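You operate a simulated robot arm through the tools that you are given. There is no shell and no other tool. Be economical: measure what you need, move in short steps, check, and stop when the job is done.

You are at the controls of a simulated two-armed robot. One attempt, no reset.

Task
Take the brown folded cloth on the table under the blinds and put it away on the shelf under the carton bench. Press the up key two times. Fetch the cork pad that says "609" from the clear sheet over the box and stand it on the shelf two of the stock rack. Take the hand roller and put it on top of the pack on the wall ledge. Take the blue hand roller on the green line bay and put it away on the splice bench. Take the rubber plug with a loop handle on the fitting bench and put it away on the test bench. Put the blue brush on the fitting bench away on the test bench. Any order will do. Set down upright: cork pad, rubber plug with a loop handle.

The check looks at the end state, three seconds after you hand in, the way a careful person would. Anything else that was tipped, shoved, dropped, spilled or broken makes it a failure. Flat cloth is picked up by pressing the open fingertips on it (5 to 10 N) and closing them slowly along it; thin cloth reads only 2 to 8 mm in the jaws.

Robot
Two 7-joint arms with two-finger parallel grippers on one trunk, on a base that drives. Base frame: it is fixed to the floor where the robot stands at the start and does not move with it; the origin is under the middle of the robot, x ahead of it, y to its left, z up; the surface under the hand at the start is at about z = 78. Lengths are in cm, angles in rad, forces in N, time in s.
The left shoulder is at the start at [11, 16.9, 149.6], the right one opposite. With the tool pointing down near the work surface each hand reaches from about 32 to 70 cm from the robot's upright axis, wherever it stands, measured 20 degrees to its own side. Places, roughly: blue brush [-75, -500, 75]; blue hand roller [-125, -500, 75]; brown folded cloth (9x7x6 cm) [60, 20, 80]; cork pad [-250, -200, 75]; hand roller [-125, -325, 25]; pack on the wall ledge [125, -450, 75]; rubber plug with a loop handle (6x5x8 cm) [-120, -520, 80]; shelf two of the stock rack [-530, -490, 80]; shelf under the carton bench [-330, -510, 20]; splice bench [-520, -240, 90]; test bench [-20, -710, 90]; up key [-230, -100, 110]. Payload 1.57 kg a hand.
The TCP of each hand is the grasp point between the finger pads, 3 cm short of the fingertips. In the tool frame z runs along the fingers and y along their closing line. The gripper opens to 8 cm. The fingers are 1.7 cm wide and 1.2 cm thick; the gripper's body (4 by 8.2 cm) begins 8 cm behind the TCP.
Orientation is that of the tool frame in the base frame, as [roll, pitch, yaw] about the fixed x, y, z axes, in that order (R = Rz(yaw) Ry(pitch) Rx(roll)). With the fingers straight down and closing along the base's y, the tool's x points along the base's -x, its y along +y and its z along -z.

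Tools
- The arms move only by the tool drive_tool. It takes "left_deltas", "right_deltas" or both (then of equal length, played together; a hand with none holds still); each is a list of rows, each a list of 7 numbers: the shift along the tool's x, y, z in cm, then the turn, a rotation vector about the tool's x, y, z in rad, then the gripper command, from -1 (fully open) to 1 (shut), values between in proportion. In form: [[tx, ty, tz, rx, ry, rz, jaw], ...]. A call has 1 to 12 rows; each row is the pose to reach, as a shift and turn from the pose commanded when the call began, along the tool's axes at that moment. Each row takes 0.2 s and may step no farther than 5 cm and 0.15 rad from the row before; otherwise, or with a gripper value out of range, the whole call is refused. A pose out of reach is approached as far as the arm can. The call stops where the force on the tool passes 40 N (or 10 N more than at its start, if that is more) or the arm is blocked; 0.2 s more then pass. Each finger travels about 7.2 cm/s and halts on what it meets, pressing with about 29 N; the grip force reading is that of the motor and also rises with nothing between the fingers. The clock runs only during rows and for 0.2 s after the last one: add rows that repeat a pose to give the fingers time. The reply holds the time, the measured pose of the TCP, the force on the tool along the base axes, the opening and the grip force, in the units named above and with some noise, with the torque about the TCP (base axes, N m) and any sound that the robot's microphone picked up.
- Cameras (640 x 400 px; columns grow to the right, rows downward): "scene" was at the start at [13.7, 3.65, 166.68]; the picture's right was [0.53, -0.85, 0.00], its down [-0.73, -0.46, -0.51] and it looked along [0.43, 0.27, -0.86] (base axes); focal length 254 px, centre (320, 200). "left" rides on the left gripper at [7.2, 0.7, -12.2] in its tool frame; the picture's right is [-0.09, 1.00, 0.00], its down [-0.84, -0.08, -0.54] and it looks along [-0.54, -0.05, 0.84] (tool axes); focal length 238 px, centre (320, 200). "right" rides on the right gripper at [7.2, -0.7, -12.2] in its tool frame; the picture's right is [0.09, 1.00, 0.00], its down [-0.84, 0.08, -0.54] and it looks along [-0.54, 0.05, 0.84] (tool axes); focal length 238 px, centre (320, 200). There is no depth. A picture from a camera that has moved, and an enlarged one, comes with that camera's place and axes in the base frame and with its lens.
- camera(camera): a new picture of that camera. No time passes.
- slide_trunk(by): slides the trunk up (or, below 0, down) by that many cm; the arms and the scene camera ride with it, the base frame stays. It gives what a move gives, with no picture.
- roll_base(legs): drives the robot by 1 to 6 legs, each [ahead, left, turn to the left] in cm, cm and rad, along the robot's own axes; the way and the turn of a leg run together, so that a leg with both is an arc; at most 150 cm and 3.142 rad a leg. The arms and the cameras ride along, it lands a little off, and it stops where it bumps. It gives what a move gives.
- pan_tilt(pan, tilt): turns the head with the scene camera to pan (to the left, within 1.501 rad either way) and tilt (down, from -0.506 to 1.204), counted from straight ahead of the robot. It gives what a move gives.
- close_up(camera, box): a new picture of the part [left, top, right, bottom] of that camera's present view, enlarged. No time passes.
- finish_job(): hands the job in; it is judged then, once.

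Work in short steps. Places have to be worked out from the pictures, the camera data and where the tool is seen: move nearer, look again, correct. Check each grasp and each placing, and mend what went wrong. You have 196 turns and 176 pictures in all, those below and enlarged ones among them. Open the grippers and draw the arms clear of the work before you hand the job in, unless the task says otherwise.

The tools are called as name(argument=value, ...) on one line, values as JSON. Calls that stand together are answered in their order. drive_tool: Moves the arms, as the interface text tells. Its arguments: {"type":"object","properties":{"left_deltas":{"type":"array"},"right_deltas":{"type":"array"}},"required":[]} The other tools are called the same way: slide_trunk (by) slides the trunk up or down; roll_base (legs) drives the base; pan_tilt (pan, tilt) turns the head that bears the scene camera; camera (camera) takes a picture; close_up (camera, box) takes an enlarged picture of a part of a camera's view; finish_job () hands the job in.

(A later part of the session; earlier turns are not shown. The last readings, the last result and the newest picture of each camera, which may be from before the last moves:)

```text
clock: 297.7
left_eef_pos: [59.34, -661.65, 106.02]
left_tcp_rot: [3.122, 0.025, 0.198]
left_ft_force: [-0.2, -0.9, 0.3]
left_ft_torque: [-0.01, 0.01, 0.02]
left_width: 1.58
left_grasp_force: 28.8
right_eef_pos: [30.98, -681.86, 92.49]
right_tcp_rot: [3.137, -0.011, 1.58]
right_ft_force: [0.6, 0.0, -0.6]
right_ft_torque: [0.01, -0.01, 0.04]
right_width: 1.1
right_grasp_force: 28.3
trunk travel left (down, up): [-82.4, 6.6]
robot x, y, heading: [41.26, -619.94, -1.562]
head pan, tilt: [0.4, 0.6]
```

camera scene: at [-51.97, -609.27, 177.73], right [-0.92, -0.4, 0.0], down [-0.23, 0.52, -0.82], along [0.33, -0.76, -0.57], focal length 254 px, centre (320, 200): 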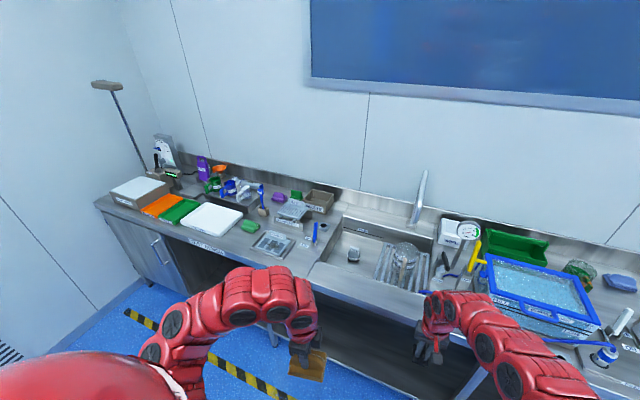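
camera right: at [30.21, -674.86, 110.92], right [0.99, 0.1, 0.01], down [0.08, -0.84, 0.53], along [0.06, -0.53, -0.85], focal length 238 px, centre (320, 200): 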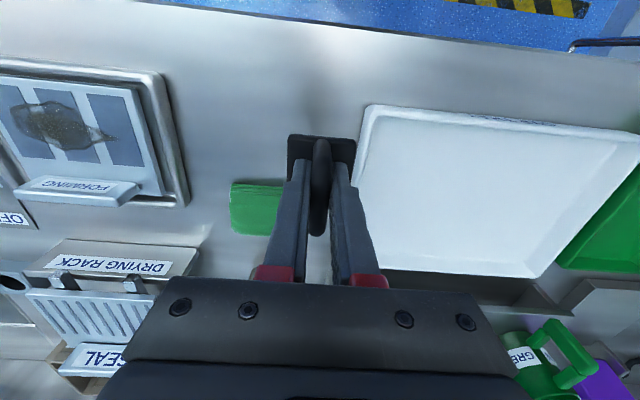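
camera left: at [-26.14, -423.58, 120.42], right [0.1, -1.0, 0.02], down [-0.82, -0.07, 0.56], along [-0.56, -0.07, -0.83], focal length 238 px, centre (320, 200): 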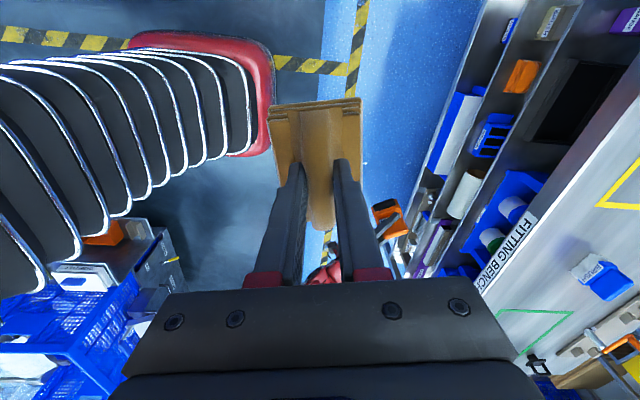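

Continue down.

slide_trunk(by=-0.8)

slide_trunk(by=-0.8)

slide_trunk(by=-0.8)

camera(camera="right")

```text
clock: 298.3
left_eef_pos: [59.32, -661.51, 105.28]
left_tcp_rot: [3.121, 0.028, 0.197]
left_ft_force: [0.4, -0.7, -0.6]
left_ft_torque: [-0.01, 0.0, -0.01]
left_width: 1.59
left_grasp_force: 29.1
right_eef_pos: [30.93, -681.77, 91.84]
right_tcp_rot: [3.137, -0.009, 1.579]
right_ft_force: [-0.5, 2.3, 15.6]
right_ft_torque: [0.07, 0.09, 0.0]
right_width: 1.09
right_grasp_force: 28.4
trunk travel left (down, up): [-81.6, 7.4]
robot x, y, heading: [40.75, -619.75, -1.562]
head pan, tilt: [0.4, 0.6]
```

```text
clock: 298.6
left_eef_pos: [59.33, -661.43, 105.0]
left_tcp_rot: [3.117, 0.027, 0.2]
left_ft_force: [0.5, -0.5, -0.3]
left_ft_torque: [0.02, -0.03, -0.01]
left_width: 1.58
left_grasp_force: 28.9
right_eef_pos: [30.97, -681.82, 91.86]
right_tcp_rot: [3.136, -0.007, 1.58]
right_ft_force: [-1.4, 10.9, 30.1]
right_ft_torque: [0.45, 0.1, 0.01]
right_width: 1.08
right_grasp_force: 29.0
trunk travel left (down, up): [-81.3, 7.7]
robot x, y, heading: [41.41, -620.07, -1.565]
head pan, tilt: [0.4, 0.6]
stopped: the force on the tool passed its limit at 47 N (the readings are from after the stop); the commanded pose is now the measured one
```

```text
clock: 299.0
left_eef_pos: [59.5, -661.35, 104.96]
left_tcp_rot: [3.118, 0.027, 0.2]
left_ft_force: [0.6, 0.1, -0.2]
left_ft_torque: [0.03, -0.02, 0.0]
left_width: 1.59
left_grasp_force: 29.1
right_eef_pos: [30.97, -681.66, 91.82]
right_tcp_rot: [3.141, -0.007, 1.581]
right_ft_force: [-1.1, 10.8, 31.3]
right_ft_torque: [0.48, 0.08, -0.01]
right_width: 1.07
right_grasp_force: 28.9
trunk travel left (down, up): [-81.2, 7.8]
robot x, y, heading: [41.26, -620.07, -1.56]
head pan, tilt: [0.4, 0.6]
stopped: the force on the tool passed its limit at 50 N (the readings are from after the stop); the commanded pose is now the measured one
```

```text
47 pictures are left
camera right: at [30.27, -674.77, 103.95], right [0.99, 0.1, 0.0], down [0.08, -0.84, 0.54], along [0.06, -0.53, -0.84], focal length 238 px, centre (320, 200)
```

right: 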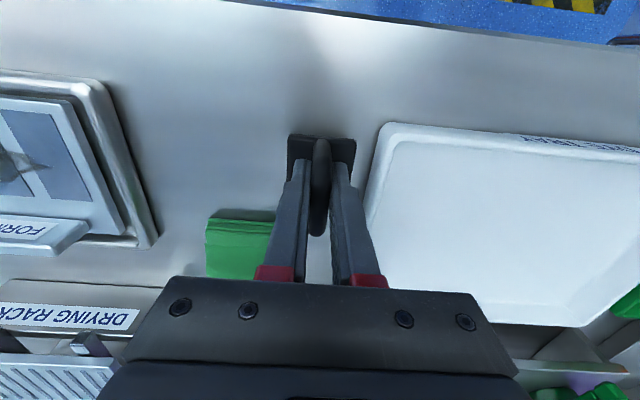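

Placed (contact at 91.85). Ease, release and lift.

slide_trunk(by=0.5)

drive_tool(right_deltas=[[0, 0, 0, 0, 0, 0, 0.6], [0, 0, 0, 0, 0, 0, 0.4], [0, 0, 0, 0, 0, 0, 0.2], [0, 0, 0, 0, 0, 0, 0.2], [0, 0, -3, 0, 0, 0, 0.2], [0, 0, -7, 0, 0, 0, 0.2], [0, 0, -11, 0, 0, 0, 0.2], [0, 0, -12, 0, 0, 0, 0.2]])

camera(camera="right")

```text
clock: 299.5
left_eef_pos: [59.36, -661.63, 105.19]
left_tcp_rot: [3.123, 0.027, 0.197]
left_ft_force: [-0.3, -0.6, 0.1]
left_ft_torque: [0.01, 0.02, -0.01]
left_width: 1.57
left_grasp_force: 28.9
right_eef_pos: [30.92, -681.99, 91.97]
right_tcp_rot: [3.136, -0.007, 1.581]
right_ft_force: [-0.3, -0.6, 0.0]
right_ft_torque: [-0.02, -0.01, -0.02]
right_width: 1.09
right_grasp_force: 28.4
trunk travel left (down, up): [-81.7, 7.3]
robot x, y, heading: [40.99, -620.06, -1.564]
head pan, tilt: [0.4, 0.6]
```

```text
clock: 301.3
left_eef_pos: [59.33, -661.49, 105.32]
left_tcp_rot: [3.122, 0.026, 0.196]
left_ft_force: [0.0, 0.3, -1.6]
left_ft_torque: [0.0, -0.01, -0.02]
left_width: 1.59
left_grasp_force: 28.5
right_eef_pos: [30.91, -682.96, 103.76]
right_tcp_rot: [3.138, -0.009, 1.58]
right_ft_force: [0.4, -0.2, -0.1]
right_ft_torque: [0.01, -0.01, 0.06]
right_width: 3.21
right_grasp_force: 0.0
right hand out of reach, approached as far as the arm can: row 7, 8
trunk travel left (down, up): [-81.7, 7.3]
robot x, y, heading: [40.91, -620.09, -1.567]
head pan, tilt: [0.4, 0.6]
```

```text
46 pictures are left
camera right: at [30.23, -676.08, 115.9], right [0.99, 0.1, 0.0], down [0.08, -0.84, 0.53], along [0.06, -0.53, -0.85], focal length 238 px, centre (320, 200)
```

right: 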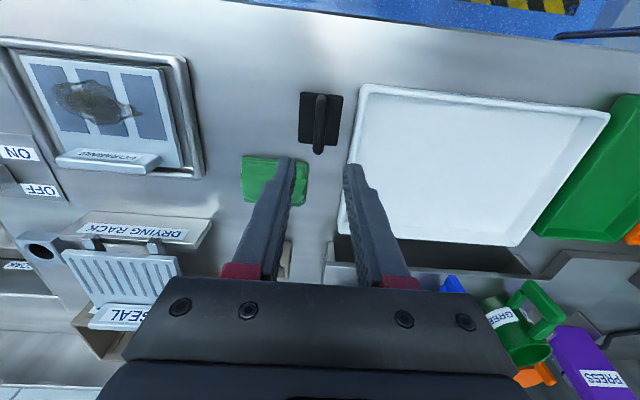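

Plug stands on the test bench. Now carry the cloth west to the carton bench; drive along the aisle facing west.

roll_base(legs=[[-22, 0, 0], [0, 0, -1.575], [150, 0, 0], [75, 0, 0]])

pan_tilt(pan=-0.45, tilt=0.55)

camera(camera="scene")

```text
clock: 317.5
left_eef_pos: [-225.63, -616.29, 105.22]
left_tcp_rot: [3.121, 0.025, -1.379]
left_ft_force: [-0.9, -0.6, -0.2]
left_ft_torque: [0.03, 0.03, 0.01]
left_width: 1.57
left_grasp_force: 29.1
right_eef_pos: [-247.14, -587.75, 103.71]
right_tcp_rot: [3.137, -0.009, 0.004]
right_ft_force: [0.1, -0.3, 0.4]
right_ft_torque: [0.01, -0.01, 0.01]
right_width: 3.19
right_grasp_force: 0.0
trunk travel left (down, up): [-81.7, 7.3]
robot x, y, heading: [-184.24, -597.98, -3.136]
head pan, tilt: [0.4, 0.6]
```

```text
clock: 318.7
left_eef_pos: [-225.82, -616.23, 105.3]
left_tcp_rot: [3.122, 0.026, -1.38]
left_ft_force: [0.8, 0.4, -0.4]
left_ft_torque: [0.04, 0.0, 0.01]
left_width: 1.57
left_grasp_force: 29.2
right_eef_pos: [-247.07, -587.69, 103.81]
right_tcp_rot: [3.138, -0.009, 0.003]
right_ft_force: [-0.5, 0.0, -0.1]
right_ft_torque: [0.01, 0.0, 0.01]
right_width: 3.21
right_grasp_force: 0.0
trunk travel left (down, up): [-81.7, 7.3]
robot x, y, heading: [-183.48, -598.31, -3.141]
head pan, tilt: [-0.45, 0.55]
```

```text
45 pictures are left
camera scene: at [-200.19, -594.25, 171.26], right [0.43, 0.9, 0.0], down [0.47, -0.23, -0.85], along [-0.77, 0.37, -0.52], focal length 254 px, centre (320, 200)
```

scene: 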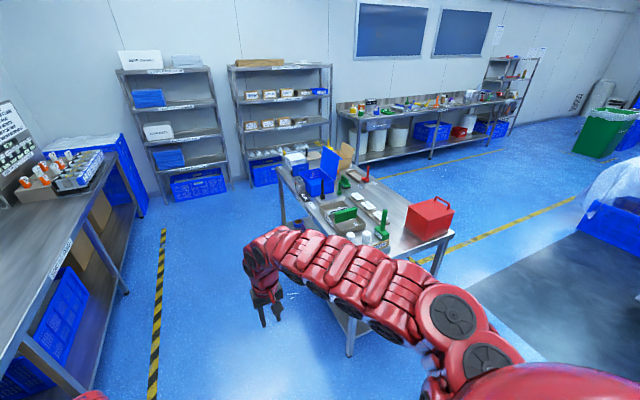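

The carton bench spans x −394…−264, y −541…−487. I'll drive to x≈−295, turn north, and look at its lower shelf.

roll_base(legs=[[112, 10, 0], [0, 0, -1.57]])

slide_trunk(by=-40)

pan_tilt(pan=0.15, tilt=0.75)

camera(camera="scene")

```text
clock: 328.2
left_eef_pos: [-314.4, -566.74, 105.26]
left_tcp_rot: [3.122, 0.025, -2.935]
left_ft_force: [-0.6, -1.1, -0.8]
left_ft_torque: [0.0, 0.01, 0.0]
left_width: 1.58
left_grasp_force: 29.2
right_eef_pos: [-286.18, -544.96, 103.74]
right_tcp_rot: [3.139, -0.009, -1.551]
right_ft_force: [0.4, 0.9, -0.5]
right_ft_torque: [0.01, 0.0, 0.0]
right_width: 3.2
right_grasp_force: 0.0
trunk travel left (down, up): [-81.7, 7.3]
robot x, y, heading: [-295.64, -608.1, 1.586]
head pan, tilt: [-0.45, 0.55]
```

```text
clock: 330.8
left_eef_pos: [-314.45, -566.66, 75.18]
left_tcp_rot: [3.121, 0.027, -2.931]
left_ft_force: [0.0, 0.6, -0.9]
left_ft_torque: [-0.03, 0.01, 0.02]
left_width: 1.57
left_grasp_force: 29.0
right_eef_pos: [-286.22, -544.84, 74.02]
right_tcp_rot: [3.141, -0.003, -1.554]
right_ft_force: [-1.6, -12.4, 21.7]
right_ft_torque: [1.87, -0.42, -0.14]
right_width: 3.21
right_grasp_force: 0.1
trunk travel left (down, up): [-51.6, 37.4]
robot x, y, heading: [-295.59, -608.3, 1.586]
head pan, tilt: [-0.45, 0.55]
stopped: the force on the tool passed its limit at 129 N (the readings are from after the stop); the commanded pose is now the measured one
```

```text
clock: 331.8
left_eef_pos: [-314.35, -566.66, 75.19]
left_tcp_rot: [3.12, 0.025, -2.935]
left_ft_force: [-0.1, -0.4, 0.4]
left_ft_torque: [0.03, 0.01, 0.01]
left_width: 1.57
left_grasp_force: 28.8
right_eef_pos: [-286.29, -544.84, 74.02]
right_tcp_rot: [3.138, -0.003, -1.552]
right_ft_force: [-0.4, -3.9, 13.0]
right_ft_torque: [0.76, -0.33, -0.14]
right_width: 3.2
right_grasp_force: 0.1
trunk travel left (down, up): [-51.6, 37.4]
robot x, y, heading: [-295.95, -608.11, 1.587]
head pan, tilt: [0.15, 0.75]
```

```text
44 pictures are left
camera scene: at [-297.2, -592.04, 139.45], right [0.99, 0.17, 0.0], down [0.11, -0.67, -0.73], along [-0.12, 0.72, -0.68], focal length 254 px, centre (320, 200)
```

scene: 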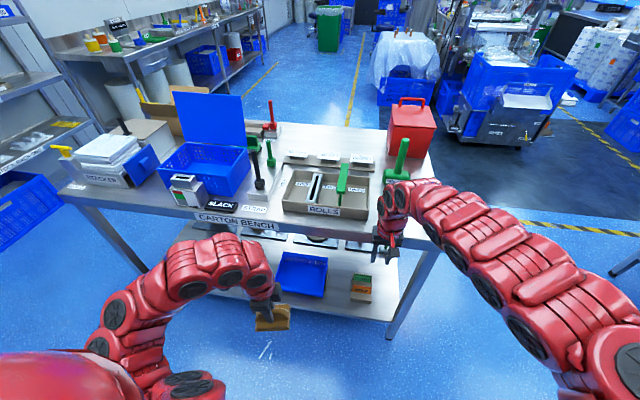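

The right hand touched the bench edge while lowering. Lift 2, back off 16 cm, then lower and look at the shelf.

slide_trunk(by=2)

roll_base(legs=[[-16, 0, 0]])

slide_trunk(by=-26)

pan_tilt(pan=0.0, tilt=0.6)

camera(camera="scene")

```text
clock: 332.5
left_eef_pos: [-314.38, -566.5, 77.21]
left_tcp_rot: [3.121, 0.025, -2.933]
left_ft_force: [1.0, 0.0, -1.1]
left_ft_torque: [0.01, 0.02, 0.0]
left_width: 1.61
left_grasp_force: 29.1
right_eef_pos: [-286.23, -544.77, 75.75]
right_tcp_rot: [3.139, -0.006, -1.554]
right_ft_force: [0.8, 0.4, 0.4]
right_ft_torque: [-0.01, 0.01, 0.03]
right_width: 3.21
right_grasp_force: 0.0
trunk travel left (down, up): [-53.6, 35.4]
robot x, y, heading: [-295.38, -608.08, 1.586]
head pan, tilt: [0.15, 0.75]
```

```text
clock: 333.9
left_eef_pos: [-314.16, -582.75, 77.17]
left_tcp_rot: [3.121, 0.026, -2.932]
left_ft_force: [0.5, 0.2, 0.4]
left_ft_torque: [0.02, -0.04, -0.01]
left_width: 1.58
left_grasp_force: 28.7
right_eef_pos: [-286.09, -560.84, 76.03]
right_tcp_rot: [3.139, -0.004, -1.551]
right_ft_force: [0.1, 0.3, 0.5]
right_ft_torque: [0.03, 0.01, -0.02]
right_width: 3.19
right_grasp_force: 0.0
trunk travel left (down, up): [-53.6, 35.4]
robot x, y, heading: [-295.41, -624.0, 1.588]
head pan, tilt: [0.15, 0.75]
```

```text
clock: 336.6
left_eef_pos: [-314.15, -582.71, 51.16]
left_tcp_rot: [3.123, 0.027, -2.932]
left_ft_force: [0.6, 0.1, 0.0]
left_ft_torque: [-0.04, 0.0, -0.02]
left_width: 1.6
left_grasp_force: 28.8
right_eef_pos: [-286.09, -560.79, 49.86]
right_tcp_rot: [3.139, -0.005, -1.547]
right_ft_force: [-0.4, -0.1, -0.2]
right_ft_torque: [0.0, -0.02, 0.02]
right_width: 3.23
right_grasp_force: 0.2
trunk travel left (down, up): [-27.6, 61.4]
robot x, y, heading: [-295.78, -624.05, 1.59]
head pan, tilt: [0.15, 0.75]
```

```text
clock: 337.3
left_eef_pos: [-314.12, -582.64, 51.2]
left_tcp_rot: [3.121, 0.028, -2.932]
left_ft_force: [0.3, 0.3, -0.6]
left_ft_torque: [-0.02, 0.01, 0.04]
left_width: 1.58
left_grasp_force: 29.2
right_eef_pos: [-286.06, -560.83, 49.91]
right_tcp_rot: [3.139, -0.007, -1.552]
right_ft_force: [0.0, 0.9, -0.2]
right_ft_torque: [0.0, -0.01, -0.01]
right_width: 3.2
right_grasp_force: 0.0
trunk travel left (down, up): [-27.6, 61.4]
robot x, y, heading: [-295.61, -624.2, 1.59]
head pan, tilt: [0.0, 0.6]
```

```text
43 pictures are left
camera scene: at [-295.67, -607.26, 116.7], right [1.0, 0.02, 0.0], down [0.01, -0.57, -0.82], along [-0.02, 0.82, -0.57], focal length 254 px, centre (320, 200)
```

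scene: 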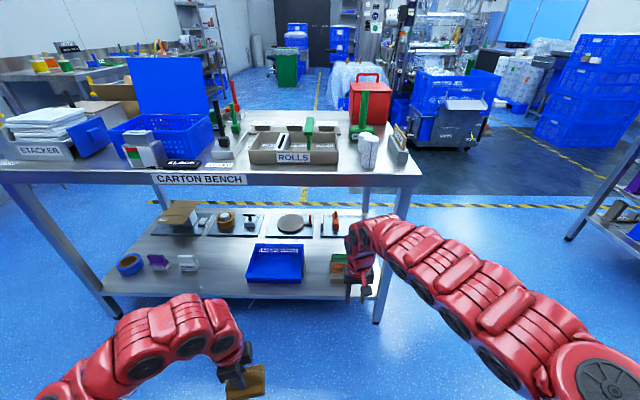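

The lower shelf has a free spot around [−345, −533]. Retract the right hand down and back, extend the left hand forward, so only the left goes under the bench.

drive_tool(left_deltas=[[-0.11, 3.7, 0, 0, 0, 0, 1], [-0.22, 7.4, 0, 0, 0, 0, 1], [-0.33, 11.2, 0, 0, 0, 0, 1], [-0.44, 14.9, 0, 0, 0, 0, 1], [-0.55, 18.6, 0, 0, 0, 0, 1], [-0.66, 22.3, 0, 0, 0, 0, 1], [-0.66, 22.3, 0, 0, 0, 0, 1]], right_deltas=[[1, 0, 3, 0, 0, 0, 0.2], [3, 0, 6, 0, 0, 0, 0.2], [6, 0, 9, 0, 0, 0, 0.2], [9, 0, 12, 0, 0, 0, 0.2], [11, 0, 14, 0, 0, 0, 0.2], [13, 0, 15, 0, 0, 0, 0.2], [13, 0, 15, 0, 0, 0, 0.2]])

```text
clock: 338.9
left_eef_pos: [-318.43, -560.8, 51.74]
left_tcp_rot: [3.124, 0.026, -2.932]
left_ft_force: [-0.2, -0.2, -2.4]
left_ft_torque: [0.0, -0.05, 0.0]
left_width: 1.59
left_grasp_force: 28.8
left hand out of reach, approached as far as the arm can: row 1, 2, 3, 4, 5
right_eef_pos: [-286.48, -567.66, 37.8]
right_tcp_rot: [3.141, -0.006, -1.55]
right_ft_force: [-0.4, 0.2, -0.8]
right_ft_torque: [0.02, -0.04, 0.01]
right_width: 3.2
right_grasp_force: 0.0
right hand out of reach, approached as far as the arm can: row 2, 3, 4, 5, 6, 7
trunk travel left (down, up): [-27.6, 61.4]
robot x, y, heading: [-295.36, -624.41, 1.589]
head pan, tilt: [0.0, 0.6]
```

Retract the right hand a bit more (lower and back).

drive_tool(right_deltas=[[0, 0, 3, 0, 0, 0, 0.2], [2, 0, 6, 0, 0, 0, 0.2], [5, 0, 8, 0, 0, 0, 0.2], [8, 0, 8, 0, 0, 0, 0.2], [8, 0, 8, 0, 0, 0, 0.2]])

roll_base(legs=[[0, 27, 0]])

slide_trunk(by=-22.5)

camera(camera="left")

```text
clock: 340.1
left_eef_pos: [-318.17, -560.96, 51.84]
left_tcp_rot: [3.123, 0.027, -2.932]
left_ft_force: [0.8, -1.5, -0.1]
left_ft_torque: [0.02, 0.0, -0.01]
left_width: 1.59
left_grasp_force: 29.5
right_eef_pos: [-286.53, -573.89, 28.63]
right_tcp_rot: [3.14, -0.006, -1.55]
right_ft_force: [-1.0, 0.3, 0.4]
right_ft_torque: [0.02, 0.02, -0.01]
right_width: 3.2
right_grasp_force: 0.0
right hand out of reach, approached as far as the arm can: row 4, 5
trunk travel left (down, up): [-27.6, 61.4]
robot x, y, heading: [-295.49, -623.91, 1.591]
head pan, tilt: [0.0, 0.6]
```

```text
clock: 342.0
left_eef_pos: [-344.99, -561.43, 51.86]
left_tcp_rot: [3.122, 0.026, -2.936]
left_ft_force: [0.5, -0.5, -0.4]
left_ft_torque: [0.02, 0.0, 0.03]
left_width: 1.59
left_grasp_force: 28.9
right_eef_pos: [-313.31, -574.38, 28.71]
right_tcp_rot: [3.14, -0.007, -1.553]
right_ft_force: [-0.4, 0.0, 0.2]
right_ft_torque: [0.01, -0.04, -0.01]
right_width: 3.2
right_grasp_force: 0.0
trunk travel left (down, up): [-27.6, 61.4]
robot x, y, heading: [-322.17, -625.08, 1.589]
head pan, tilt: [0.0, 0.6]
```

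```text
clock: 344.4
left_eef_pos: [-344.82, -561.57, 29.34]
left_tcp_rot: [3.122, 0.027, -2.935]
left_ft_force: [-0.8, 0.0, -0.9]
left_ft_torque: [-0.02, -0.02, -0.02]
left_width: 1.59
left_grasp_force: 29.3
right_eef_pos: [-313.3, -574.44, 6.15]
right_tcp_rot: [3.139, -0.009, -1.551]
right_ft_force: [-0.9, 0.5, -0.2]
right_ft_torque: [0.02, -0.02, -0.05]
right_width: 3.19
right_grasp_force: 0.0
trunk travel left (down, up): [-5.1, 83.9]
robot x, y, heading: [-322.02, -624.65, 1.587]
head pan, tilt: [0.0, 0.6]
```

```text
42 pictures are left
camera left: at [-352.34, -562.47, 41.34], right [-0.12, 0.99, 0.02], down [0.82, 0.08, 0.56], along [0.56, 0.08, -0.83], focal length 238 px, centre (320, 200)
```

left: 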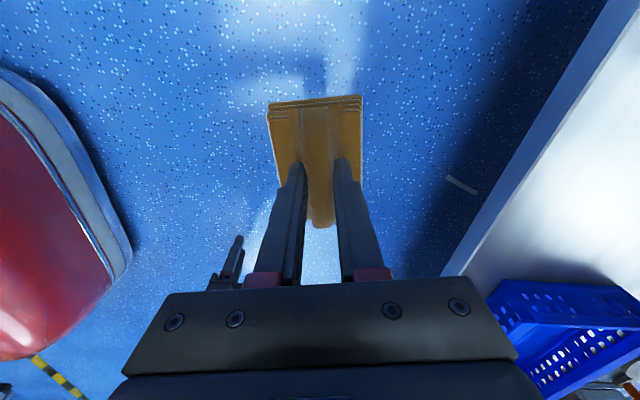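

Cloth bottom ≈24, shelf top ≈20.5. Drive forward 27.5 cm so the cloth is over the shelf.

roll_base(legs=[[27.5, 0, 0]])

camera(camera="left")

```text
clock: 346.3
left_eef_pos: [-345.29, -533.89, 29.25]
left_tcp_rot: [3.122, 0.026, -2.934]
left_ft_force: [0.5, 0.3, -0.6]
left_ft_torque: [0.0, 0.03, -0.04]
left_width: 1.56
left_grasp_force: 29.0
right_eef_pos: [-313.73, -546.97, 6.17]
right_tcp_rot: [3.139, -0.007, -1.554]
right_ft_force: [-0.3, -0.2, 0.2]
right_ft_torque: [-0.04, 0.0, -0.01]
right_width: 3.2
right_grasp_force: 0.1
trunk travel left (down, up): [-5.1, 83.9]
robot x, y, heading: [-322.66, -597.04, 1.585]
head pan, tilt: [0.0, 0.6]
```

```text
41 pictures are left
camera left: at [-352.75, -534.93, 41.34], right [-0.12, 0.99, 0.02], down [0.82, 0.08, 0.56], along [0.56, 0.08, -0.83], focal length 238 px, centre (320, 200)
```

left: 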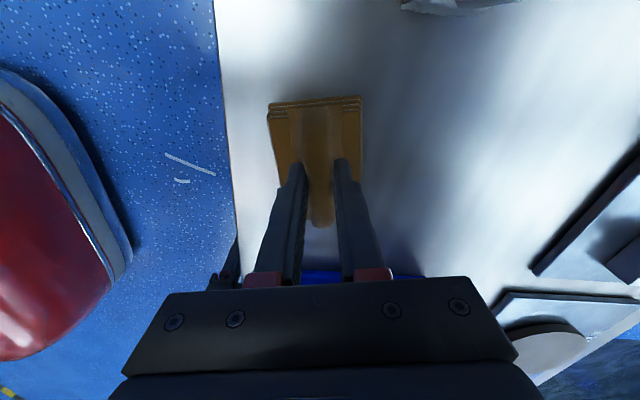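

Lower the left hand with the arm until the cloth touches the shelf.

drive_tool(left_deltas=[[0, 0, 1.5, 0, 0, 0, 1], [0, 0, 3, 0, 0, 0, 1], [0, 0, 3.5, 0, 0, 0, 1], [0, 0, 3.5, 0, 0, 0, 1]])

drive_tool(left_deltas=[[0, 0, 0.4, 0, 0, 0, 1], [0, 0, 0.4, 0, 0, 0, 1]])

```text
clock: 346.9
left_eef_pos: [-345.45, -533.77, 27.05]
left_tcp_rot: [3.11, 0.026, -2.934]
left_ft_force: [1.3, -6.5, 27.3]
left_ft_torque: [-1.17, -0.04, 0.07]
left_width: 1.64
left_grasp_force: 29.2
right_eef_pos: [-313.95, -546.8, 6.25]
right_tcp_rot: [3.137, -0.003, -1.553]
right_ft_force: [-0.3, 0.1, 0.5]
right_ft_torque: [0.06, 0.0, 0.01]
right_width: 3.19
right_grasp_force: 0.1
trunk travel left (down, up): [-5.1, 83.9]
robot x, y, heading: [-322.37, -597.13, 1.59]
head pan, tilt: [0.0, 0.6]
stopped in row 3 (left hand): the force on the tool passed its limit at 47 N (the readings are from after the stop); the commanded pose is now the measured one
```

```text
clock: 347.3
left_eef_pos: [-345.44, -533.55, 27.07]
left_tcp_rot: [3.112, 0.027, -2.935]
left_ft_force: [2.2, -8.1, 29.0]
left_ft_torque: [-1.4, -0.07, 0.11]
left_width: 1.62
left_grasp_force: 29.4
right_eef_pos: [-313.89, -546.83, 6.26]
right_tcp_rot: [3.136, -0.002, -1.552]
right_ft_force: [0.5, 0.7, 0.1]
right_ft_torque: [0.0, 0.01, 0.03]
right_width: 3.21
right_grasp_force: 0.0
trunk travel left (down, up): [-5.1, 83.9]
robot x, y, heading: [-322.82, -597.31, 1.589]
head pan, tilt: [0.0, 0.6]
stopped in row 1 (left hand): the force on the tool passed its limit at 44 N (the readings are from after the stop); the commanded pose is now the measured one
```

Contact reached. Ease slightly, open, and lift.

drive_tool(left_deltas=[[0, 0, -0.2, 0, 0, 0, 0.5], [0, 0, -0.2, 0, 0, 0, 0.2], [0, 0, -0.2, 0, 0, 0, -0.1], [0, 0, -0.2, 0, 0, 0, -0.1], [0, 0, -2, 0, 0, 0, -0.1], [0, 0, -4, 0, 0, 0, -0.1], [0, 0, -6, 0, 0, 0, -0.1], [0, 0, -7, 0, 0, 0, -0.1]])

camera(camera="left")

```text
clock: 349.1
left_eef_pos: [-345.48, -532.91, 31.85]
left_tcp_rot: [3.11, 0.026, -2.937]
left_ft_force: [0.1, 0.7, -0.1]
left_ft_torque: [0.0, 0.0, 0.0]
left_width: 4.4
left_grasp_force: 0.0
left hand out of reach, approached as far as the arm can: row 6, 7, 8
right_eef_pos: [-313.88, -546.93, 6.31]
right_tcp_rot: [3.139, -0.006, -1.551]
right_ft_force: [-0.6, -0.2, 0.0]
right_ft_torque: [-0.02, -0.04, 0.0]
right_width: 3.2
right_grasp_force: 0.1
trunk travel left (down, up): [-5.1, 83.9]
robot x, y, heading: [-322.46, -597.45, 1.591]
head pan, tilt: [0.0, 0.6]
```

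```text
40 pictures are left
camera left: at [-352.93, -534.02, 43.87], right [-0.11, 0.99, 0.03], down [0.82, 0.08, 0.56], along [0.55, 0.09, -0.83], focal length 238 px, centre (320, 200)
```

left: 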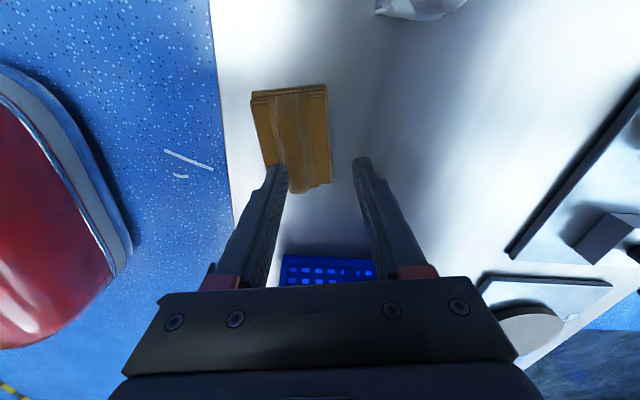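

Cloth lies on the shelf. Back out, raise, and drive round to the north side of the fitting bench.

roll_base(legs=[[-35, 0, 0]])

slide_trunk(by=40)

slide_trunk(by=40)

roll_base(legs=[[0, 0, -1.59], [125, 0, 0], [0, 0, 1.57], [150, 0, 0], [57, 0, 0], [0, 0, -3.14]])

```text
clock: 351.3
left_eef_pos: [-344.96, -568.02, 31.86]
left_tcp_rot: [3.112, 0.026, -2.933]
left_ft_force: [0.0, 0.1, 0.8]
left_ft_torque: [0.0, -0.01, 0.02]
left_width: 4.39
left_grasp_force: 0.1
right_eef_pos: [-313.3, -581.95, 6.12]
right_tcp_rot: [3.138, -0.006, -1.549]
right_ft_force: [0.4, 0.1, 0.6]
right_ft_torque: [0.02, 0.03, -0.01]
right_width: 3.2
right_grasp_force: 0.2
trunk travel left (down, up): [-5.1, 83.9]
robot x, y, heading: [-321.78, -632.44, 1.591]
head pan, tilt: [0.0, 0.6]
```

```text
clock: 355.2
left_eef_pos: [-345.07, -568.06, 71.93]
left_tcp_rot: [3.113, 0.028, -2.933]
left_ft_force: [-0.4, 0.7, 0.6]
left_ft_torque: [-0.03, 0.0, 0.03]
left_width: 4.4
left_grasp_force: 0.0
right_eef_pos: [-313.4, -581.93, 46.3]
right_tcp_rot: [3.139, -0.005, -1.549]
right_ft_force: [0.0, 0.2, -0.3]
right_ft_torque: [0.01, 0.01, -0.04]
right_width: 3.24
right_grasp_force: 0.0
trunk travel left (down, up): [-45.1, 43.9]
robot x, y, heading: [-321.85, -632.46, 1.594]
head pan, tilt: [0.0, 0.6]
```

```text
clock: 359.0
left_eef_pos: [-345.04, -568.03, 111.92]
left_tcp_rot: [3.112, 0.025, -2.931]
left_ft_force: [-0.3, 0.0, 0.0]
left_ft_torque: [-0.05, 0.01, -0.01]
left_width: 4.41
left_grasp_force: 0.1
right_eef_pos: [-313.13, -582.0, 86.04]
right_tcp_rot: [3.138, -0.005, -1.549]
right_ft_force: [0.9, -0.1, 0.4]
right_ft_torque: [-0.02, 0.0, 0.01]
right_width: 3.2
right_grasp_force: 0.0
trunk travel left (down, up): [-85.1, 3.9]
robot x, y, heading: [-322.32, -632.41, 1.589]
head pan, tilt: [0.0, 0.6]
```

```text
clock: 390.3
left_eef_pos: [-177.86, -487.77, 111.94]
left_tcp_rot: [3.112, 0.028, 0.172]
left_ft_force: [0.4, 0.4, -0.4]
left_ft_torque: [0.02, -0.01, -0.02]
left_width: 4.42
left_grasp_force: 0.1
right_eef_pos: [-209.03, -472.59, 86.11]
right_tcp_rot: [3.137, -0.005, 1.554]
right_ft_force: [0.0, 0.1, 0.5]
right_ft_torque: [0.02, 0.02, -0.03]
right_width: 3.21
right_grasp_force: 0.1
trunk travel left (down, up): [-85.1, 3.9]
robot x, y, heading: [-198.33, -422.74, -1.588]
head pan, tilt: [0.0, 0.6]
```

Prepare: raise and extend the right hand, square the left hand's yaw, then strafe east to the blue roller.

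drive_tool(right_deltas=[[0, 0, -3, 0, 0, 0, 0], [-2, 0, -6, 0, 0, 0, 0], [-5, 0, -9, 0, 0, 0, 0], [-8, 0, -12, 0, 0, 0, 0], [-11, 0, -15, 0, 0, 0, 0], [-11, 0, -15, 0, 0, 0, 0]], left_deltas=[[0, 0, 0, 0, 0, 0.05, -1], [0, 0, 0, 0, 0, 0.1, -1], [0, 0, 0, 0, 0, 0.15, -1], [0, 0, 0, 0, 0, 0.19, -1], [0, 0, 0, 0, 0, 0.19, -1], [0, 0, 0, 0, 0, 0.19, -1]])

roll_base(legs=[[0, 0, 0.017], [0, 81.5, 0]])

camera(camera="right")

camera(camera="left")

```text
clock: 391.7
left_eef_pos: [-177.92, -487.75, 111.81]
left_tcp_rot: [3.108, 0.021, -0.019]
left_ft_force: [-0.2, 0.4, 0.0]
left_ft_torque: [-0.01, -0.02, -0.02]
left_width: 8.0
left_grasp_force: 0.0
right_eef_pos: [-209.32, -483.51, 101.13]
right_tcp_rot: [3.136, -0.006, 1.554]
right_ft_force: [0.9, -0.4, 0.1]
right_ft_torque: [0.04, 0.02, -0.05]
right_width: 3.98
right_grasp_force: 0.1
right hand out of reach, approached as far as the arm can: row 1, 2, 3, 4
trunk travel left (down, up): [-85.1, 3.9]
robot x, y, heading: [-198.64, -422.66, -1.589]
head pan, tilt: [0.0, 0.6]
```

```text
clock: 396.4
left_eef_pos: [-95.86, -487.8, 111.92]
left_tcp_rot: [3.109, 0.021, -0.007]
left_ft_force: [-0.8, 0.0, 0.5]
left_ft_torque: [0.03, 0.02, -0.02]
left_width: 8.0
left_grasp_force: 0.0
right_eef_pos: [-127.43, -483.96, 101.12]
right_tcp_rot: [3.138, -0.005, 1.565]
right_ft_force: [1.0, -0.1, 0.4]
right_ft_torque: [0.02, 0.0, 0.0]
right_width: 4.02
right_grasp_force: 0.1
trunk travel left (down, up): [-85.1, 3.9]
robot x, y, heading: [-117.28, -422.64, -1.577]
head pan, tilt: [0.0, 0.6]
```

```text
39 pictures are left
camera right: at [-128.0, -477.01, 113.34], right [1.0, 0.09, 0.0], down [0.07, -0.84, 0.54], along [0.05, -0.54, -0.84], focal length 238 px, centre (320, 200)
```

right: 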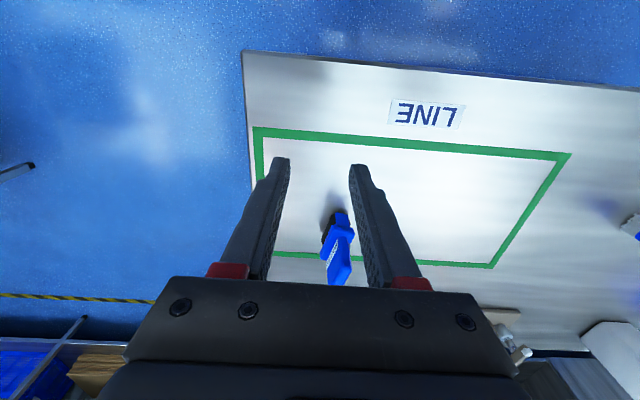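

```text
38 pictures are left
camera left: at [-88.43, -488.0, 123.91], right [-0.1, -0.99, 0.04], down [-0.82, 0.1, 0.56], along [-0.56, 0.03, -0.83], focal length 238 px, centre (320, 200)
```

left: 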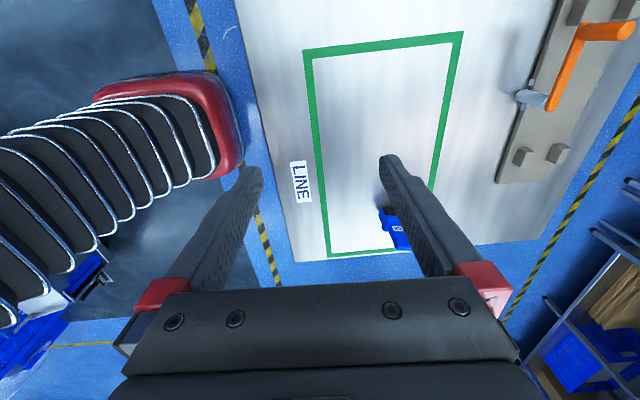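

Blue roller ≈[−123, −502.5]. Advance the base 13.5 and left 4.5, then extend the arm 5 cm further.

roll_base(legs=[[13.5, 4.5, 0]])

drive_tool(right_deltas=[[-2.5, 0, 1.5, 0, 0, 0, 0], [-5, 0, 4, 0, 0, 0, 0], [-5, 0, 4, 0, 0, 0, 0]])

camera(camera="right")

```text
clock: 397.8
left_eef_pos: [-91.47, -501.14, 111.93]
left_tcp_rot: [3.108, 0.022, -0.007]
left_ft_force: [0.7, -0.4, 0.5]
left_ft_torque: [0.0, 0.01, -0.01]
left_width: 8.0
left_grasp_force: 0.0
right_eef_pos: [-122.93, -497.46, 101.29]
right_tcp_rot: [3.14, -0.004, 1.567]
right_ft_force: [-0.2, 0.3, -0.1]
right_ft_torque: [-0.04, -0.04, -0.01]
right_width: 4.02
right_grasp_force: 0.0
trunk travel left (down, up): [-85.1, 3.9]
robot x, y, heading: [-112.62, -436.92, -1.573]
head pan, tilt: [0.0, 0.6]
```

```text
clock: 398.6
left_eef_pos: [-91.45, -501.34, 111.87]
left_tcp_rot: [3.109, 0.021, -0.008]
left_ft_force: [-0.2, 0.0, 0.4]
left_ft_torque: [-0.03, -0.01, -0.01]
left_width: 7.98
left_grasp_force: 0.0
right_eef_pos: [-123.09, -502.35, 97.06]
right_tcp_rot: [3.139, -0.005, 1.566]
right_ft_force: [0.1, 0.1, 0.0]
right_ft_torque: [-0.01, 0.0, -0.02]
right_width: 3.98
right_grasp_force: 0.2
trunk travel left (down, up): [-85.1, 3.9]
robot x, y, heading: [-112.66, -436.37, -1.571]
head pan, tilt: [0.0, 0.6]
```

```text
37 pictures are left
camera right: at [-123.56, -495.36, 109.3], right [1.0, 0.09, 0.0], down [0.07, -0.84, 0.54], along [0.05, -0.54, -0.84], focal length 238 px, centre (320, 200)
```

right: 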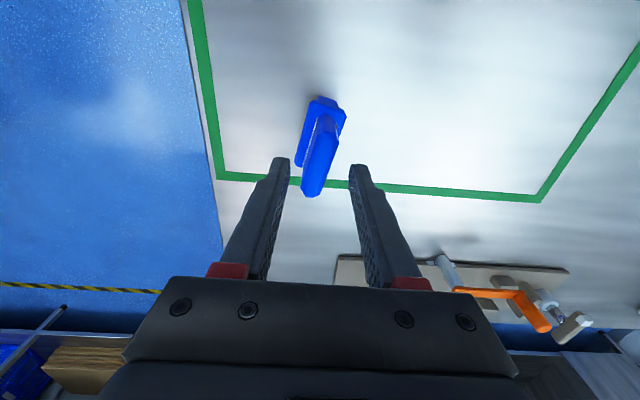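

Roller handle centre ≈[−123, −503.2], turned ~0.16 rad. Align, descend to z≈88.5 and close.

drive_tool(right_deltas=[[-0.8, 0, 0, 0, 0, 0.08, 0], [-0.8, 0, 2, 0, 0, 0.16, 0], [-0.8, 0, 5, 0, 0, 0.16, 0], [-0.8, 0, 8.5, 0, 0, 0.16, 0], [-0.8, 0, 8.5, 0, 0, 0.16, 0.3], [-0.8, 0, 8.5, 0, 0, 0.16, 0.6], [-0.8, 0, 8.5, 0, 0, 0.16, 1], [-0.8, 0, 8.5, 0, 0, 0.16, 1], [-0.8, 0, 8.5, 0, 0, 0.16, 1]])

camera(camera="right")

```text
clock: 400.6
left_eef_pos: [-91.22, -501.15, 111.95]
left_tcp_rot: [3.106, 0.022, -0.006]
left_ft_force: [-0.5, -0.6, 0.1]
left_ft_torque: [0.03, -0.02, 0.02]
left_width: 8.0
left_grasp_force: 0.1
right_eef_pos: [-122.86, -502.39, 89.18]
right_tcp_rot: [3.138, -0.003, 1.408]
right_ft_force: [9.5, -5.4, 16.7]
right_ft_torque: [-0.14, -0.96, -0.22]
right_width: 1.78
right_grasp_force: 29.7
right hand out of reach, approached as far as the arm can: row 4, 5, 6, 7, 8, 9
trunk travel left (down, up): [-85.1, 3.9]
robot x, y, heading: [-112.87, -436.07, -1.575]
head pan, tilt: [0.0, 0.6]
```

```text
36 pictures are left
camera right: at [-122.31, -495.36, 101.35], right [1.0, -0.07, 0.0], down [-0.06, -0.84, 0.54], along [-0.04, -0.54, -0.84], focal length 238 px, centre (320, 200)
```

right: 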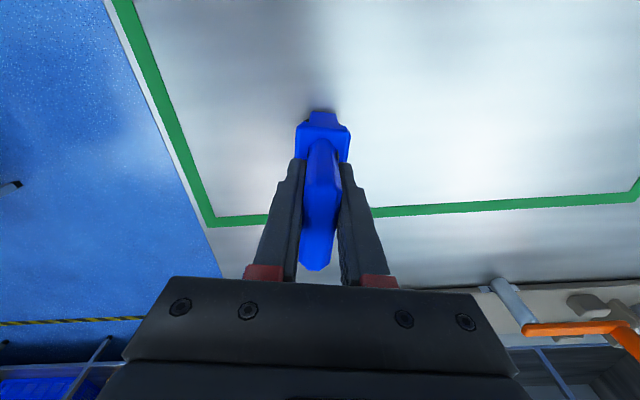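

Roller gripped. Lift it 9 cm, then strafe east 22 cm to bring the left hand over the brush.

drive_tool(right_deltas=[[0, 0, -2, 0, 0, 0, 1], [0, 0, -5, 0, 0, 0, 1], [1, 0, -8, 0, 0, 0, 1], [2, 0, -11, 0, 0, 0, 1], [2, 0, -12, 0, 0, 0, 1]], left_deltas=[[0, -1, 0, 0, 0, 0, -1], [0, -2, 0, 0, 0, 0, -1], [0, -3, 0, 0, 0, 0, -1], [0, -3.8, 0, 0, 0, 0, -1], [0, -3.8, 0, 0, 0, 0, -1]])

roll_base(legs=[[0, 22.5, 0]])

camera(camera="left")

```text
clock: 401.8
left_eef_pos: [-91.43, -501.22, 111.75]
left_tcp_rot: [3.108, 0.021, -0.004]
left_ft_force: [0.7, -0.1, -0.1]
left_ft_torque: [0.01, -0.02, -0.02]
left_width: 8.02
left_grasp_force: 0.1
left hand out of reach, approached as far as the arm can: row 1, 2, 3, 4, 5
right_eef_pos: [-122.73, -500.49, 101.03]
right_tcp_rot: [3.138, -0.008, 1.404]
right_ft_force: [0.1, 0.3, -1.3]
right_ft_torque: [0.05, 0.03, -0.02]
right_width: 1.79
right_grasp_force: 28.8
trunk travel left (down, up): [-85.1, 3.9]
robot x, y, heading: [-112.99, -436.32, -1.574]
head pan, tilt: [0.0, 0.6]
```

```text
clock: 403.5
left_eef_pos: [-68.85, -501.34, 111.72]
left_tcp_rot: [3.107, 0.021, -0.006]
left_ft_force: [-0.3, -0.3, -0.1]
left_ft_torque: [0.01, -0.02, 0.01]
left_width: 7.99
left_grasp_force: 0.0
right_eef_pos: [-100.23, -500.61, 101.01]
right_tcp_rot: [3.137, -0.008, 1.405]
right_ft_force: [0.7, 0.5, -1.6]
right_ft_torque: [0.0, -0.01, 0.01]
right_width: 1.76
right_grasp_force: 28.4
trunk travel left (down, up): [-85.1, 3.9]
robot x, y, heading: [-90.44, -436.35, -1.577]
head pan, tilt: [0.0, 0.6]
```

```text
35 pictures are left
camera left: at [-61.46, -501.62, 123.91], right [-0.1, -0.99, 0.04], down [-0.83, 0.1, 0.56], along [-0.56, 0.03, -0.83], focal length 238 px, centre (320, 200)
```

left: 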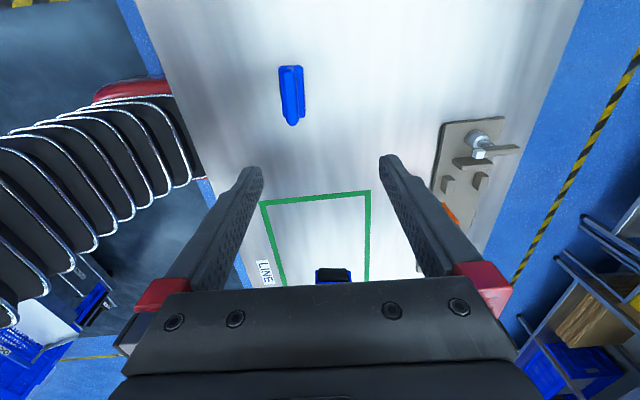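

Brush handle ≈[−68.2, −497.7]. Lower the left hand to z≈91 over it and check.

drive_tool(left_deltas=[[0.2, -0.5, 4, 0, 0, 0, -1], [0.4, -1.2, 8, 0, 0, 0, -1], [0.65, -2, 12, 0, 0, 0, -1], [0.65, -3, 16, 0, 0, 0, -1], [0.65, -3.6, 20, 0, 0, 0, -1], [0.65, -3.6, 21, 0, 0, 0, -1]])

camera(camera="left")

```text
clock: 404.9
left_eef_pos: [-68.63, -498.51, 90.8]
left_tcp_rot: [3.11, 0.02, -0.005]
left_ft_force: [0.7, -0.2, -0.3]
left_ft_torque: [-0.03, -0.03, 0.02]
left_width: 8.02
left_grasp_force: 0.0
right_eef_pos: [-100.28, -500.65, 101.02]
right_tcp_rot: [3.141, -0.006, 1.404]
right_ft_force: [-0.5, 0.1, -2.3]
right_ft_torque: [0.01, 0.0, 0.01]
right_width: 1.77
right_grasp_force: 28.9
trunk travel left (down, up): [-85.1, 3.9]
robot x, y, heading: [-90.03, -436.78, -1.573]
head pan, tilt: [0.0, 0.6]
```

```text
34 pictures are left
camera left: at [-61.18, -498.64, 102.8], right [-0.1, -0.99, 0.04], down [-0.82, 0.1, 0.56], along [-0.56, 0.03, -0.83], focal length 238 px, centre (320, 200)
```

left: 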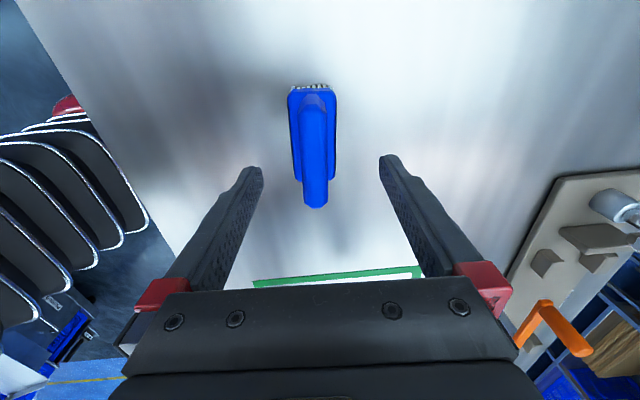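

Well centred. Descend 4.6 cm and close on the brush handle, then lift.

drive_tool(left_deltas=[[0, 0, 2, 0, 0, 0, -0.6], [0, 0, 4, 0, 0, 0, -0.4], [0, 0, 4.6, 0, 0, 0, -0.2], [0, 0, 4.6, 0, 0, 0, 0.2], [0, 0, 4.6, 0, 0, 0, 0.6], [0, 0, 4.6, 0, 0, 0, 1], [0, 0, 4.6, 0, 0, 0, 1], [0, 0, 4.6, 0, 0, 0, 1]])

drive_tool(left_deltas=[[0, 0, -3, 0, 0, 0, 1], [0, 0, -7, 0, 0, 0, 1], [0, 0.5, -11, 0, 0, 0, 1], [0, 1.5, -15, 0, 0, 0, 1], [0, 2.5, -19, 0, 0, 0, 1], [0, 2.5, -20, 0, 0, 0, 1]])

camera(camera="left")

```text
clock: 406.7
left_eef_pos: [-68.68, -498.52, 86.16]
left_tcp_rot: [3.108, 0.024, -0.006]
left_ft_force: [0.9, -0.7, 2.9]
left_ft_torque: [0.01, -0.07, -0.02]
left_width: 3.53
left_grasp_force: 28.8
right_eef_pos: [-100.34, -500.6, 101.03]
right_tcp_rot: [3.139, -0.007, 1.403]
right_ft_force: [0.1, 0.2, -2.0]
right_ft_torque: [-0.02, 0.01, 0.01]
right_width: 1.79
right_grasp_force: 28.8
trunk travel left (down, up): [-85.1, 3.9]
robot x, y, heading: [-90.14, -436.24, -1.575]
head pan, tilt: [0.0, 0.6]
```

```text
clock: 408.1
left_eef_pos: [-68.35, -500.53, 106.13]
left_tcp_rot: [3.109, 0.023, -0.006]
left_ft_force: [-1.0, 0.0, -1.3]
left_ft_torque: [-0.02, -0.01, 0.01]
left_width: 3.55
left_grasp_force: 29.3
right_eef_pos: [-100.1, -500.7, 101.03]
right_tcp_rot: [3.14, -0.008, 1.406]
right_ft_force: [-0.9, -0.3, -0.2]
right_ft_torque: [0.0, 0.03, 0.0]
right_width: 1.76
right_grasp_force: 29.3
trunk travel left (down, up): [-85.1, 3.9]
robot x, y, heading: [-90.54, -436.42, -1.574]
head pan, tilt: [0.0, 0.6]
```

```text
33 pictures are left
camera left: at [-60.81, -500.72, 118.23], right [-0.1, -0.99, 0.03], down [-0.82, 0.1, 0.56], along [-0.56, 0.03, -0.83], focal length 238 px, centre (320, 200)
```

left: 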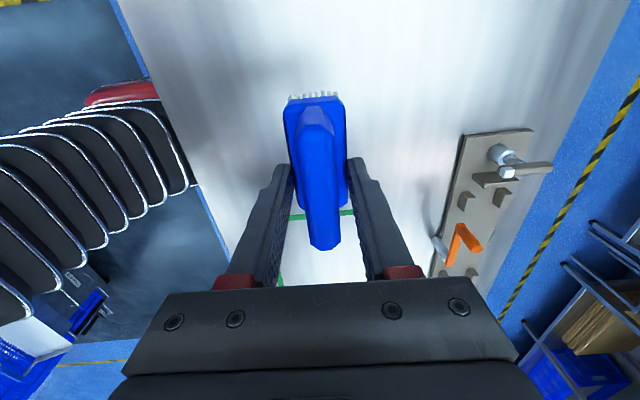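

Brush held. Drive around the bench's east end to the test bench, staying clear of the bench tops.

roll_base(legs=[[-26, 0, 0], [0, 128, 0], [150, 0, 0], [36, 0, 0], [0, -38, 0]])

drive_tool(left_deltas=[[0, 0, 0, 0, 0, -0.14, 1], [0, 0, 0, 0, 0, -0.28, 1], [0, 0, 0, 0, 0, -0.42, 1], [0, 0, 0, 0, 0, -0.56, 1], [0, 0, 0, 0, 0, -0.7, 1], [0, 0, 0, 0, 0, -0.84, 1], [0, 0, 0, 0, 0, -0.98, 1], [0, 0, 0, 0, 0, -1.12, 1], [0, 0, 0, 0, 0, -1.26, 1], [0, 0, 0, 0, 0, -1.4, 1], [0, 0, 0, 0, 0, -1.54, 1], [0, 0, 0, 0, 0, -1.57, 1]], right_deltas=[[0, 0, -1, 0, 0, 0, 1], [0, 0, -2, 0, 0, 0, 1], [0, 0, -3, 0, 0, 0, 1], [0, 0, -4, 0, 0, 0, 1], [0, 0, -5, 0, 0, 0, 1], [0, 0, -5, 0, 0, 0, 1], [0, 0, -5, 0, 0, 0, 1], [0, 0, -5, 0, 0, 0, 1], [0, 0, -5, 0, 0, 0, 1], [0, 0, -5, 0, 0, 0, 1], [0, 0, -5, 0, 0, 0, 1], [0, 0, -5, 0, 0, 0, 1]])

camera(camera="left")

```text
clock: 426.9
left_eef_pos: [23.63, -660.7, 106.24]
left_tcp_rot: [3.108, 0.021, 0.004]
left_ft_force: [0.1, -0.1, -1.0]
left_ft_torque: [-0.01, 0.04, -0.01]
left_width: 3.52
left_grasp_force: 29.5
right_eef_pos: [-8.36, -661.36, 101.03]
right_tcp_rot: [3.141, -0.006, 1.418]
right_ft_force: [0.0, -0.2, -1.6]
right_ft_torque: [0.04, -0.01, -0.01]
right_width: 1.77
right_grasp_force: 29.0
trunk travel left (down, up): [-85.1, 3.9]
robot x, y, heading: [0.7, -597.24, -1.557]
head pan, tilt: [0.0, 0.6]
```

```text
clock: 429.5
left_eef_pos: [23.47, -660.97, 106.18]
left_tcp_rot: [-3.121, 0.034, 1.576]
left_ft_force: [0.1, -1.2, -0.7]
left_ft_torque: [-0.03, 0.0, -0.01]
left_width: 3.51
left_grasp_force: 28.8
right_eef_pos: [-8.4, -661.33, 106.0]
right_tcp_rot: [3.141, -0.006, 1.414]
right_ft_force: [0.4, 0.8, -2.3]
right_ft_torque: [0.0, 0.02, 0.02]
right_width: 1.78
right_grasp_force: 28.8
trunk travel left (down, up): [-85.1, 3.9]
robot x, y, heading: [1.01, -596.78, -1.562]
head pan, tilt: [0.0, 0.6]
```

```text
32 pictures are left
camera left: at [24.39, -653.15, 118.1], right [1.0, -0.09, -0.02], down [-0.06, -0.82, 0.57], along [-0.06, -0.57, -0.82], focal length 238 px, centre (320, 200)
```

left: 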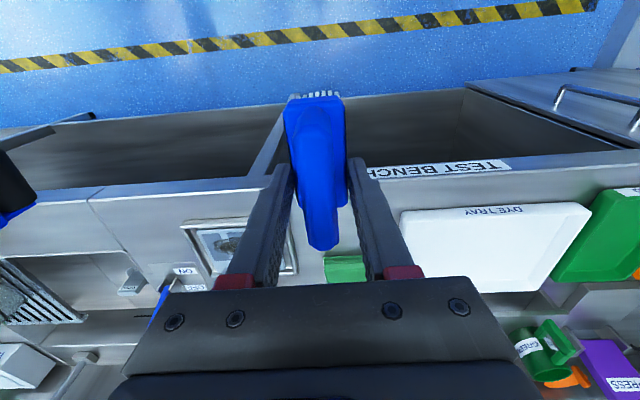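

Advance 17.5 cm, right 1.6, then lower the brush.

roll_base(legs=[[17.5, -1.6, 0]])

drive_tool(left_deltas=[[0, 0, 3, 0, 0, 0, 1], [0, 0, 6, 0, 0, 0, 1], [0, 0, 9, 0, 0, 0, 1], [0, 0, 9, 0, 0, 0, 1]])

camera(camera="left")

```text
clock: 431.0
left_eef_pos: [22.0, -678.23, 106.26]
left_tcp_rot: [-3.121, 0.035, 1.577]
left_ft_force: [0.3, -0.2, -1.1]
left_ft_torque: [-0.01, -0.01, -0.03]
left_width: 3.53
left_grasp_force: 29.1
right_eef_pos: [-9.84, -678.73, 106.06]
right_tcp_rot: [3.137, -0.005, 1.415]
right_ft_force: [-0.2, 0.9, -2.0]
right_ft_torque: [0.0, 0.05, 0.01]
right_width: 1.78
right_grasp_force: 29.3
trunk travel left (down, up): [-85.1, 3.9]
robot x, y, heading: [-0.77, -614.69, -1.568]
head pan, tilt: [0.0, 0.6]
```

```text
clock: 432.0
left_eef_pos: [21.81, -678.57, 97.16]
left_tcp_rot: [-3.122, 0.035, 1.576]
left_ft_force: [-0.4, -0.4, -1.0]
left_ft_torque: [-0.01, -0.03, 0.0]
left_width: 3.51
left_grasp_force: 28.6
right_eef_pos: [-9.95, -678.86, 106.15]
right_tcp_rot: [3.138, -0.006, 1.416]
right_ft_force: [0.7, 0.0, -1.0]
right_ft_torque: [0.0, 0.01, 0.01]
right_width: 1.75
right_grasp_force: 28.7
trunk travel left (down, up): [-85.1, 3.9]
robot x, y, heading: [-0.38, -614.61, -1.57]
head pan, tilt: [0.0, 0.6]
```

```text
31 pictures are left
camera left: at [22.71, -670.89, 109.11], right [1.0, -0.09, -0.02], down [-0.06, -0.82, 0.57], along [-0.06, -0.57, -0.82], focal length 238 px, centre (320, 200)
```

left: 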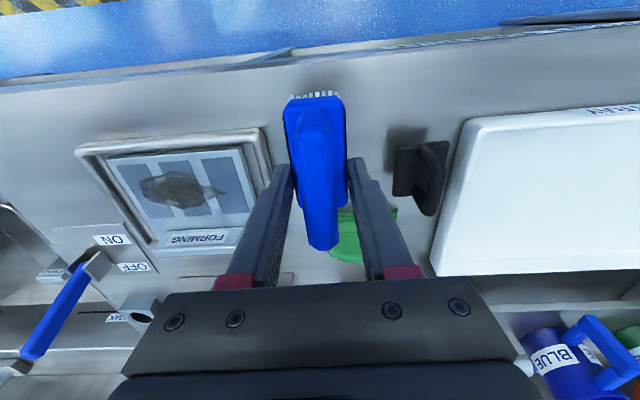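

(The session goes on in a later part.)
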